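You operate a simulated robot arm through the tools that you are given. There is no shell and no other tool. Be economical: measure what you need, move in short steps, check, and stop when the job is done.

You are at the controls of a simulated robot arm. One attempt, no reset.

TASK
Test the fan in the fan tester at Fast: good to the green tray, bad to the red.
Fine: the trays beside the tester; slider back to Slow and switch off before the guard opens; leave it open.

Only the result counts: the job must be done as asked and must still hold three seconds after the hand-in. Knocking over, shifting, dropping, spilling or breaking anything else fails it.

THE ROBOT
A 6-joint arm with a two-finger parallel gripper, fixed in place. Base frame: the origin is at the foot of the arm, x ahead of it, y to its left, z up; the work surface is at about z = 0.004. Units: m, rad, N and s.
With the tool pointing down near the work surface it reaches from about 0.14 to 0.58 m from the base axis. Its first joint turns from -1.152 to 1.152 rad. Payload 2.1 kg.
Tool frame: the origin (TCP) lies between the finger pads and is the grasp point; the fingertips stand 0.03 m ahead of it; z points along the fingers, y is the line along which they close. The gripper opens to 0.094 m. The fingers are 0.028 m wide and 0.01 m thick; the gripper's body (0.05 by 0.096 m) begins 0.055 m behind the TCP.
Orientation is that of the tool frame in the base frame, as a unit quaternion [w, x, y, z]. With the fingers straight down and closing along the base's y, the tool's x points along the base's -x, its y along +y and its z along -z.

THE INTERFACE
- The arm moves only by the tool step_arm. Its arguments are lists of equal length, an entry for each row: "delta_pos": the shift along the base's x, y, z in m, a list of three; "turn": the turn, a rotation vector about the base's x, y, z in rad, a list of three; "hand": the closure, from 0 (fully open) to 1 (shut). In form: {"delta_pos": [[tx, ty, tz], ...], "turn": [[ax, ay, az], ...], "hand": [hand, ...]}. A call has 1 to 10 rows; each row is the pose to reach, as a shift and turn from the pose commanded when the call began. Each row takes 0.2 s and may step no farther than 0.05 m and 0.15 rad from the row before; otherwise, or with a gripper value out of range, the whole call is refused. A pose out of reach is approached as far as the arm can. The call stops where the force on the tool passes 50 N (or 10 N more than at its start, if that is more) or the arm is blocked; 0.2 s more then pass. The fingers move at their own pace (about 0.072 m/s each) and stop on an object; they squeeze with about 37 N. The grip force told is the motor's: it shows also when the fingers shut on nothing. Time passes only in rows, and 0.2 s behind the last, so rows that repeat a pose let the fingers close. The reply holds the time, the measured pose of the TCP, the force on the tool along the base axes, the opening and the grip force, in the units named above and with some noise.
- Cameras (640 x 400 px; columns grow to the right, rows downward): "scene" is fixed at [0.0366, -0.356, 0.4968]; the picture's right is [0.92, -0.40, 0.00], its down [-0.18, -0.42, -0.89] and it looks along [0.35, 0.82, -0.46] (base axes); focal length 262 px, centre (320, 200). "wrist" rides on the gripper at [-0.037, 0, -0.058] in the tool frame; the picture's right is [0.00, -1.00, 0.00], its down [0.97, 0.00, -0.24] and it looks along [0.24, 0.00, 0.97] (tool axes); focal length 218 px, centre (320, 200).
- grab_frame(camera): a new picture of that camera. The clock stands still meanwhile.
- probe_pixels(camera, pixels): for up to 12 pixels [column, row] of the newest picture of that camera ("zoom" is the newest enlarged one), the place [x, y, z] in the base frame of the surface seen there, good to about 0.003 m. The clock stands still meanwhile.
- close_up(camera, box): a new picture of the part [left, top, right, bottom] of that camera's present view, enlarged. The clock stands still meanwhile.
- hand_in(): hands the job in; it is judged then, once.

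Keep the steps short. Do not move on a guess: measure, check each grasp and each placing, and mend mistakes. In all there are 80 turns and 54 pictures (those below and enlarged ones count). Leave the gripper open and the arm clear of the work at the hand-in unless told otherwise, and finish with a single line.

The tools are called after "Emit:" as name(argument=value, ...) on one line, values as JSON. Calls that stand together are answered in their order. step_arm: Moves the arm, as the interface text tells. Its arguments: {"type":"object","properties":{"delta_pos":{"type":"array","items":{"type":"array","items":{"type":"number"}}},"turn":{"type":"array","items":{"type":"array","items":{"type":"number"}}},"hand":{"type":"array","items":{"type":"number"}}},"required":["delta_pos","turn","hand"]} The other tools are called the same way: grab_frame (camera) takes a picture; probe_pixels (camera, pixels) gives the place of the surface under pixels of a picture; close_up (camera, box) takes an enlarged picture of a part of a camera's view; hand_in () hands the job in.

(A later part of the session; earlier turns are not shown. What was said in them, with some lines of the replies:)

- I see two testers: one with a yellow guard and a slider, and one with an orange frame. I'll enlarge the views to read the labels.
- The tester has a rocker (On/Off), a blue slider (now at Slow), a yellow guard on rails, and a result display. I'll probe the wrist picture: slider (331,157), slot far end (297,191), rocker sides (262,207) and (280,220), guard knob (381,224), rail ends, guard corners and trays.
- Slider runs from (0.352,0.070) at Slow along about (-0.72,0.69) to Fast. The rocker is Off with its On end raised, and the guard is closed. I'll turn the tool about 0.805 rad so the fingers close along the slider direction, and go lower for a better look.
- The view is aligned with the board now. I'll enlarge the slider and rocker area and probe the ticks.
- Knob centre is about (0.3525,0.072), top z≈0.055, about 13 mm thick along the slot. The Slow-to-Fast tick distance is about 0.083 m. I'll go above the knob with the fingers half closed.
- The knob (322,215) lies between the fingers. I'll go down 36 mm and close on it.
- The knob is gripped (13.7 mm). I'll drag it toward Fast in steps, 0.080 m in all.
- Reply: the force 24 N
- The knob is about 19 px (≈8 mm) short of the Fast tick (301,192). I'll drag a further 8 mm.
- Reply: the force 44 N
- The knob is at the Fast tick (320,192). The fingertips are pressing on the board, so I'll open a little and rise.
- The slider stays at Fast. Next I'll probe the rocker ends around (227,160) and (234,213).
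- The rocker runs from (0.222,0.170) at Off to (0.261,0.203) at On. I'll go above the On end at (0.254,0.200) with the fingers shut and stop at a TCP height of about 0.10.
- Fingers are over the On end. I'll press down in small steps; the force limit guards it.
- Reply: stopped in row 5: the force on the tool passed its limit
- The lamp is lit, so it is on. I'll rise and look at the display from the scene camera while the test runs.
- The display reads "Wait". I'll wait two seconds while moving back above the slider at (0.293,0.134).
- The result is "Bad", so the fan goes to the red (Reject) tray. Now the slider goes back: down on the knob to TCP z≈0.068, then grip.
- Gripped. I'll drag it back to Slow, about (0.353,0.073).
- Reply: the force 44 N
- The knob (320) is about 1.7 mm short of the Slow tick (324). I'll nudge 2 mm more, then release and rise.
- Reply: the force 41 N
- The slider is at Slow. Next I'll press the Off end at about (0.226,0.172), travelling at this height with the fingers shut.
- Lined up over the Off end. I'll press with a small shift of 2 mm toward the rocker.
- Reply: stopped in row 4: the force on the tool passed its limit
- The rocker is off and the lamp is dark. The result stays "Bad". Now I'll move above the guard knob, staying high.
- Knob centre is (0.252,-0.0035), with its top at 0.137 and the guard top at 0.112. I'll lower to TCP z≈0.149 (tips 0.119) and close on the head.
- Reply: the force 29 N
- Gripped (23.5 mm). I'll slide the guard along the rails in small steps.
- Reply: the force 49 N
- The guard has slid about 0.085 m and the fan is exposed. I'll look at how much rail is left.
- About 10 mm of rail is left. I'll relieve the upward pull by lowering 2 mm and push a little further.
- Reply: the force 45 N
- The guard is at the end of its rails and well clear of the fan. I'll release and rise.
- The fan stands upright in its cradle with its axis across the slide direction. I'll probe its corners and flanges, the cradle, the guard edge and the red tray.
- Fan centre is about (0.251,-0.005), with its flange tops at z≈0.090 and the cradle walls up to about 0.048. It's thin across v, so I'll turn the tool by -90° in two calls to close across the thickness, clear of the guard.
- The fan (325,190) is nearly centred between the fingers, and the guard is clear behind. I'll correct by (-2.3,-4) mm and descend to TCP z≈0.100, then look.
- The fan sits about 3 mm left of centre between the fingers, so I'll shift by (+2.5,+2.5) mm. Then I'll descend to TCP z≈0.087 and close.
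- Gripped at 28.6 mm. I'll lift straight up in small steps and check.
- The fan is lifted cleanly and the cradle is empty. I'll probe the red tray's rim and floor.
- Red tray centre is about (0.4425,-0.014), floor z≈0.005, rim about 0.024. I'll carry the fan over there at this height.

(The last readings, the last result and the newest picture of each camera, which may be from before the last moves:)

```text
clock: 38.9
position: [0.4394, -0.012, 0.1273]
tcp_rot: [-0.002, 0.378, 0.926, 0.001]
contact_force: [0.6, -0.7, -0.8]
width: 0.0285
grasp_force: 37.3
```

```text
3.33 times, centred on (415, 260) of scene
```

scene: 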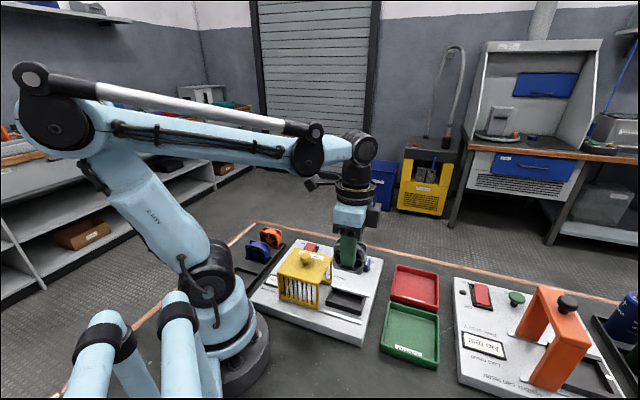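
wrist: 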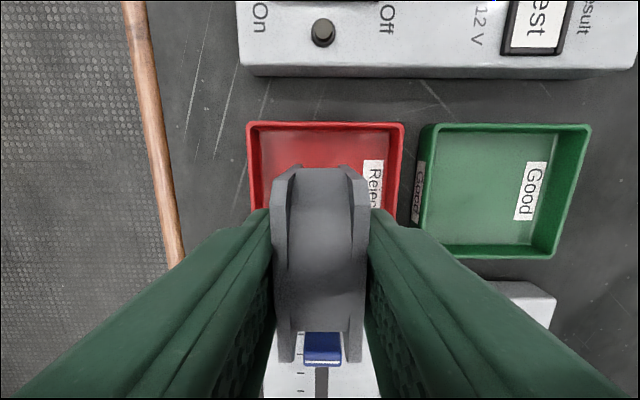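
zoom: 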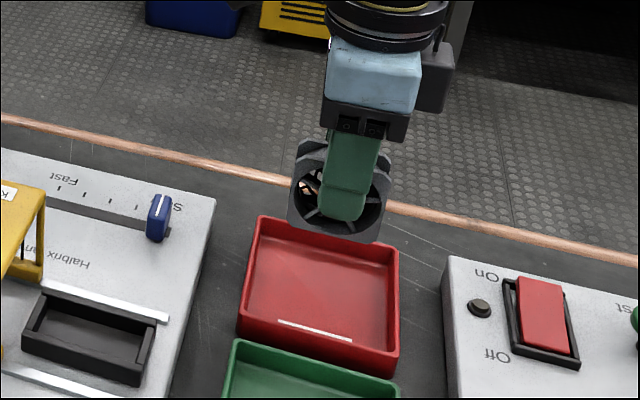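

The fan is close to the tray's centre. I'll shift by (+1.6,-3.5) mm and lower to TCP z≈0.085 (fan bottom about 0.030), then check the fit.

Emit:
step_arm(delta_pos=[[0.0016, -0.0035, -0.015], [0.0016, -0.0035, -0.03], [0.0016, -0.0035, -0.042], [0.0016, -0.0035, -0.042]], turn=[[0, 0, 0], [0, 0, 0], [0, 0, 0], [0, 0, 0]], hand=[1, 1, 1, 1])

Emit:
grab_frame(camera="wrist")

Emit:
close_up(camera="scene", box=[365, 220, 465, 320])

```text
clock: 39.9
position: [0.4433, -0.0162, 0.0832]
tcp_rot: [-0.003, 0.379, 0.925, 0.001]
contact_force: [-0.1, 0.2, -0.4]
width: 0.0285
grasp_force: 37.3
```

```text
17 pictures are left
```

wrist: 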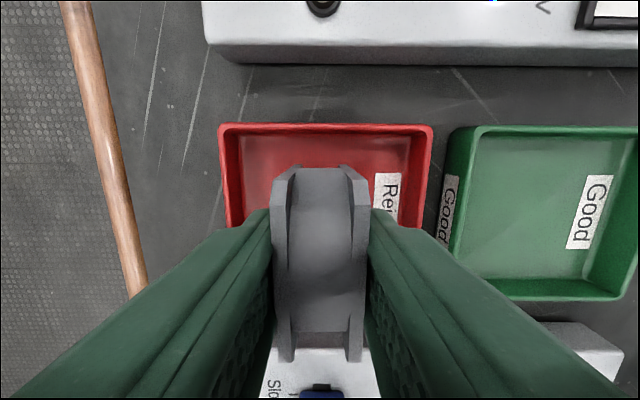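

```text
4.00 times, centred on (415, 270) of scene
```

zoom: 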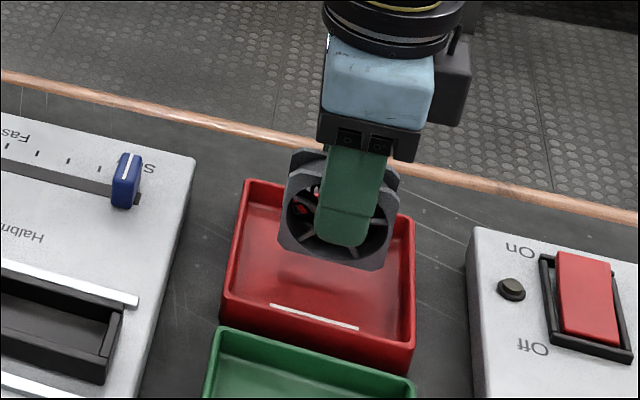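

The fan is centred over the tray. I'll lower slowly toward TCP z≈0.061 and watch the force.

Emit:
step_arm(delta_pos=[[0, 0, -0.008], [0, 0, -0.014], [0, 0, -0.018], [0, 0, -0.021], [0, 0, -0.021]], turn=[[0, 0, 0], [0, 0, 0], [0, 0, 0], [0, 0, 0], [0, 0, 0]], hand=[1, 1, 1, 1, 1])

Emit:
close_up(camera="scene", box=[365, 220, 465, 320])

```text
clock: 41.1
position: [0.4417, -0.0172, 0.0609]
tcp_rot: [-0.002, 0.379, 0.926, 0.001]
contact_force: [0.5, 0.2, -1.1]
width: 0.0288
grasp_force: 37.1
```

```text
4.00 times, centred on (415, 270) of scene
```

zoom: 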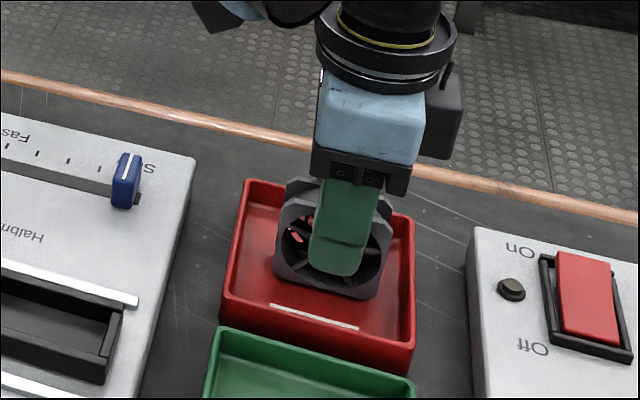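

No contact yet. I'll go down in 1 mm steps until the force rises.

Emit:
step_arm(delta_pos=[[0, 0, -0.001], [0, 0, -0.002], [0, 0, -0.003], [0, 0, -0.003]], turn=[[0, 0, 0], [0, 0, 0], [0, 0, 0], [0, 0, 0]], hand=[1, 1, 1, 1])

```text
clock: 42.1
position: [0.4414, -0.0162, 0.0594]
tcp_rot: [-0.002, 0.379, 0.926, 0.001]
contact_force: [-1.2, -1.1, 8.4]
width: 0.0288
grasp_force: 37.1
```

Contact (8 N): the fan stands on the tray floor. I'll open slowly in place, then rise.

Emit:
step_arm(delta_pos=[[0, 0, 0.001], [0, 0, 0.001], [0, 0, 0.001], [0, 0, 0.001]], turn=[[0, 0, 0], [0, 0, 0], [0, 0, 0], [0, 0, 0]], hand=[0.66, 0.5, 0.4, 0.4])

Emit:
close_up(camera="scene", box=[365, 220, 465, 320])

```text
clock: 43.1
position: [0.4414, -0.0155, 0.0599]
tcp_rot: [-0.003, 0.378, 0.926, 0.002]
contact_force: [-0.4, -0.1, -0.6]
width: 0.0563
grasp_force: 0.0
```

```text
4.00 times, centred on (415, 270) of scene
```

zoom: 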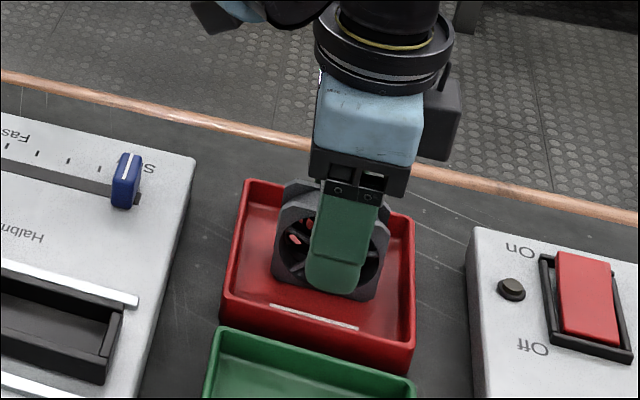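

Released and the fan is standing. I'll rise straight up and check.

Emit:
step_arm(delta_pos=[[0, 0, 0.02], [0, 0, 0.05], [0, 0, 0.09], [0, 0, 0.13], [0, 0, 0.17], [-0.03, 0.02, 0.19], [-0.06, 0.04, 0.19], [-0.06, 0.04, 0.19]], turn=[[0, 0, 0], [0, 0, 0], [0, 0, 0], [0, 0, 0], [0, 0, 0], [0, 0, 0], [0, 0, 0], [0, 0, 0]], hand=[0.4, 0.4, 0.3, 0, 0, 0, 0, 0])

Emit:
grab_frame(camera="scene")

Emit:
close_up(camera="scene", box=[240, 230, 460, 370])

```text
clock: 44.9
position: [0.3814, 0.0255, 0.2536]
tcp_rot: [-0.003, 0.379, 0.925, 0.001]
contact_force: [0.1, 0.2, 0.8]
width: 0.0941
grasp_force: 0.1
```

```text
13 pictures are left
```

scene: 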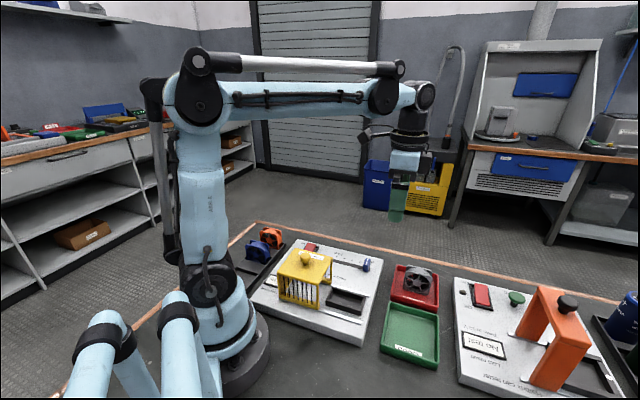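

```text
2.86 times, centred on (350, 300) of scene
```

zoom: 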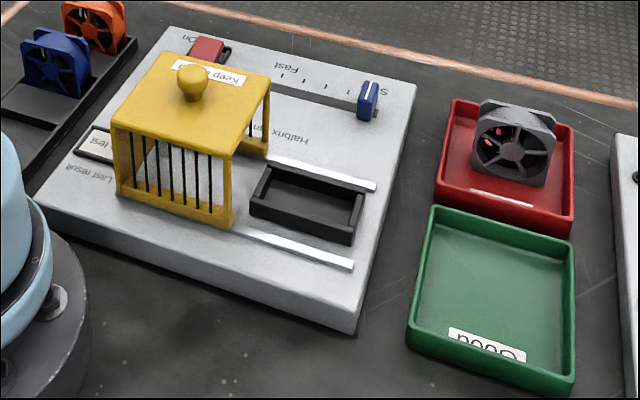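

The fan stands in the red Reject tray. The slider is at Slow, the switch is off, the guard is open, and the gripper is open and clear. I'm handing in.

Emit:
hand_in()

```text
The job is handed in.
```

The fan tested Bad at Fast, so it is in the red tray; the slider was set back to Slow and the tester switched off before I opened the guard, which is left open.
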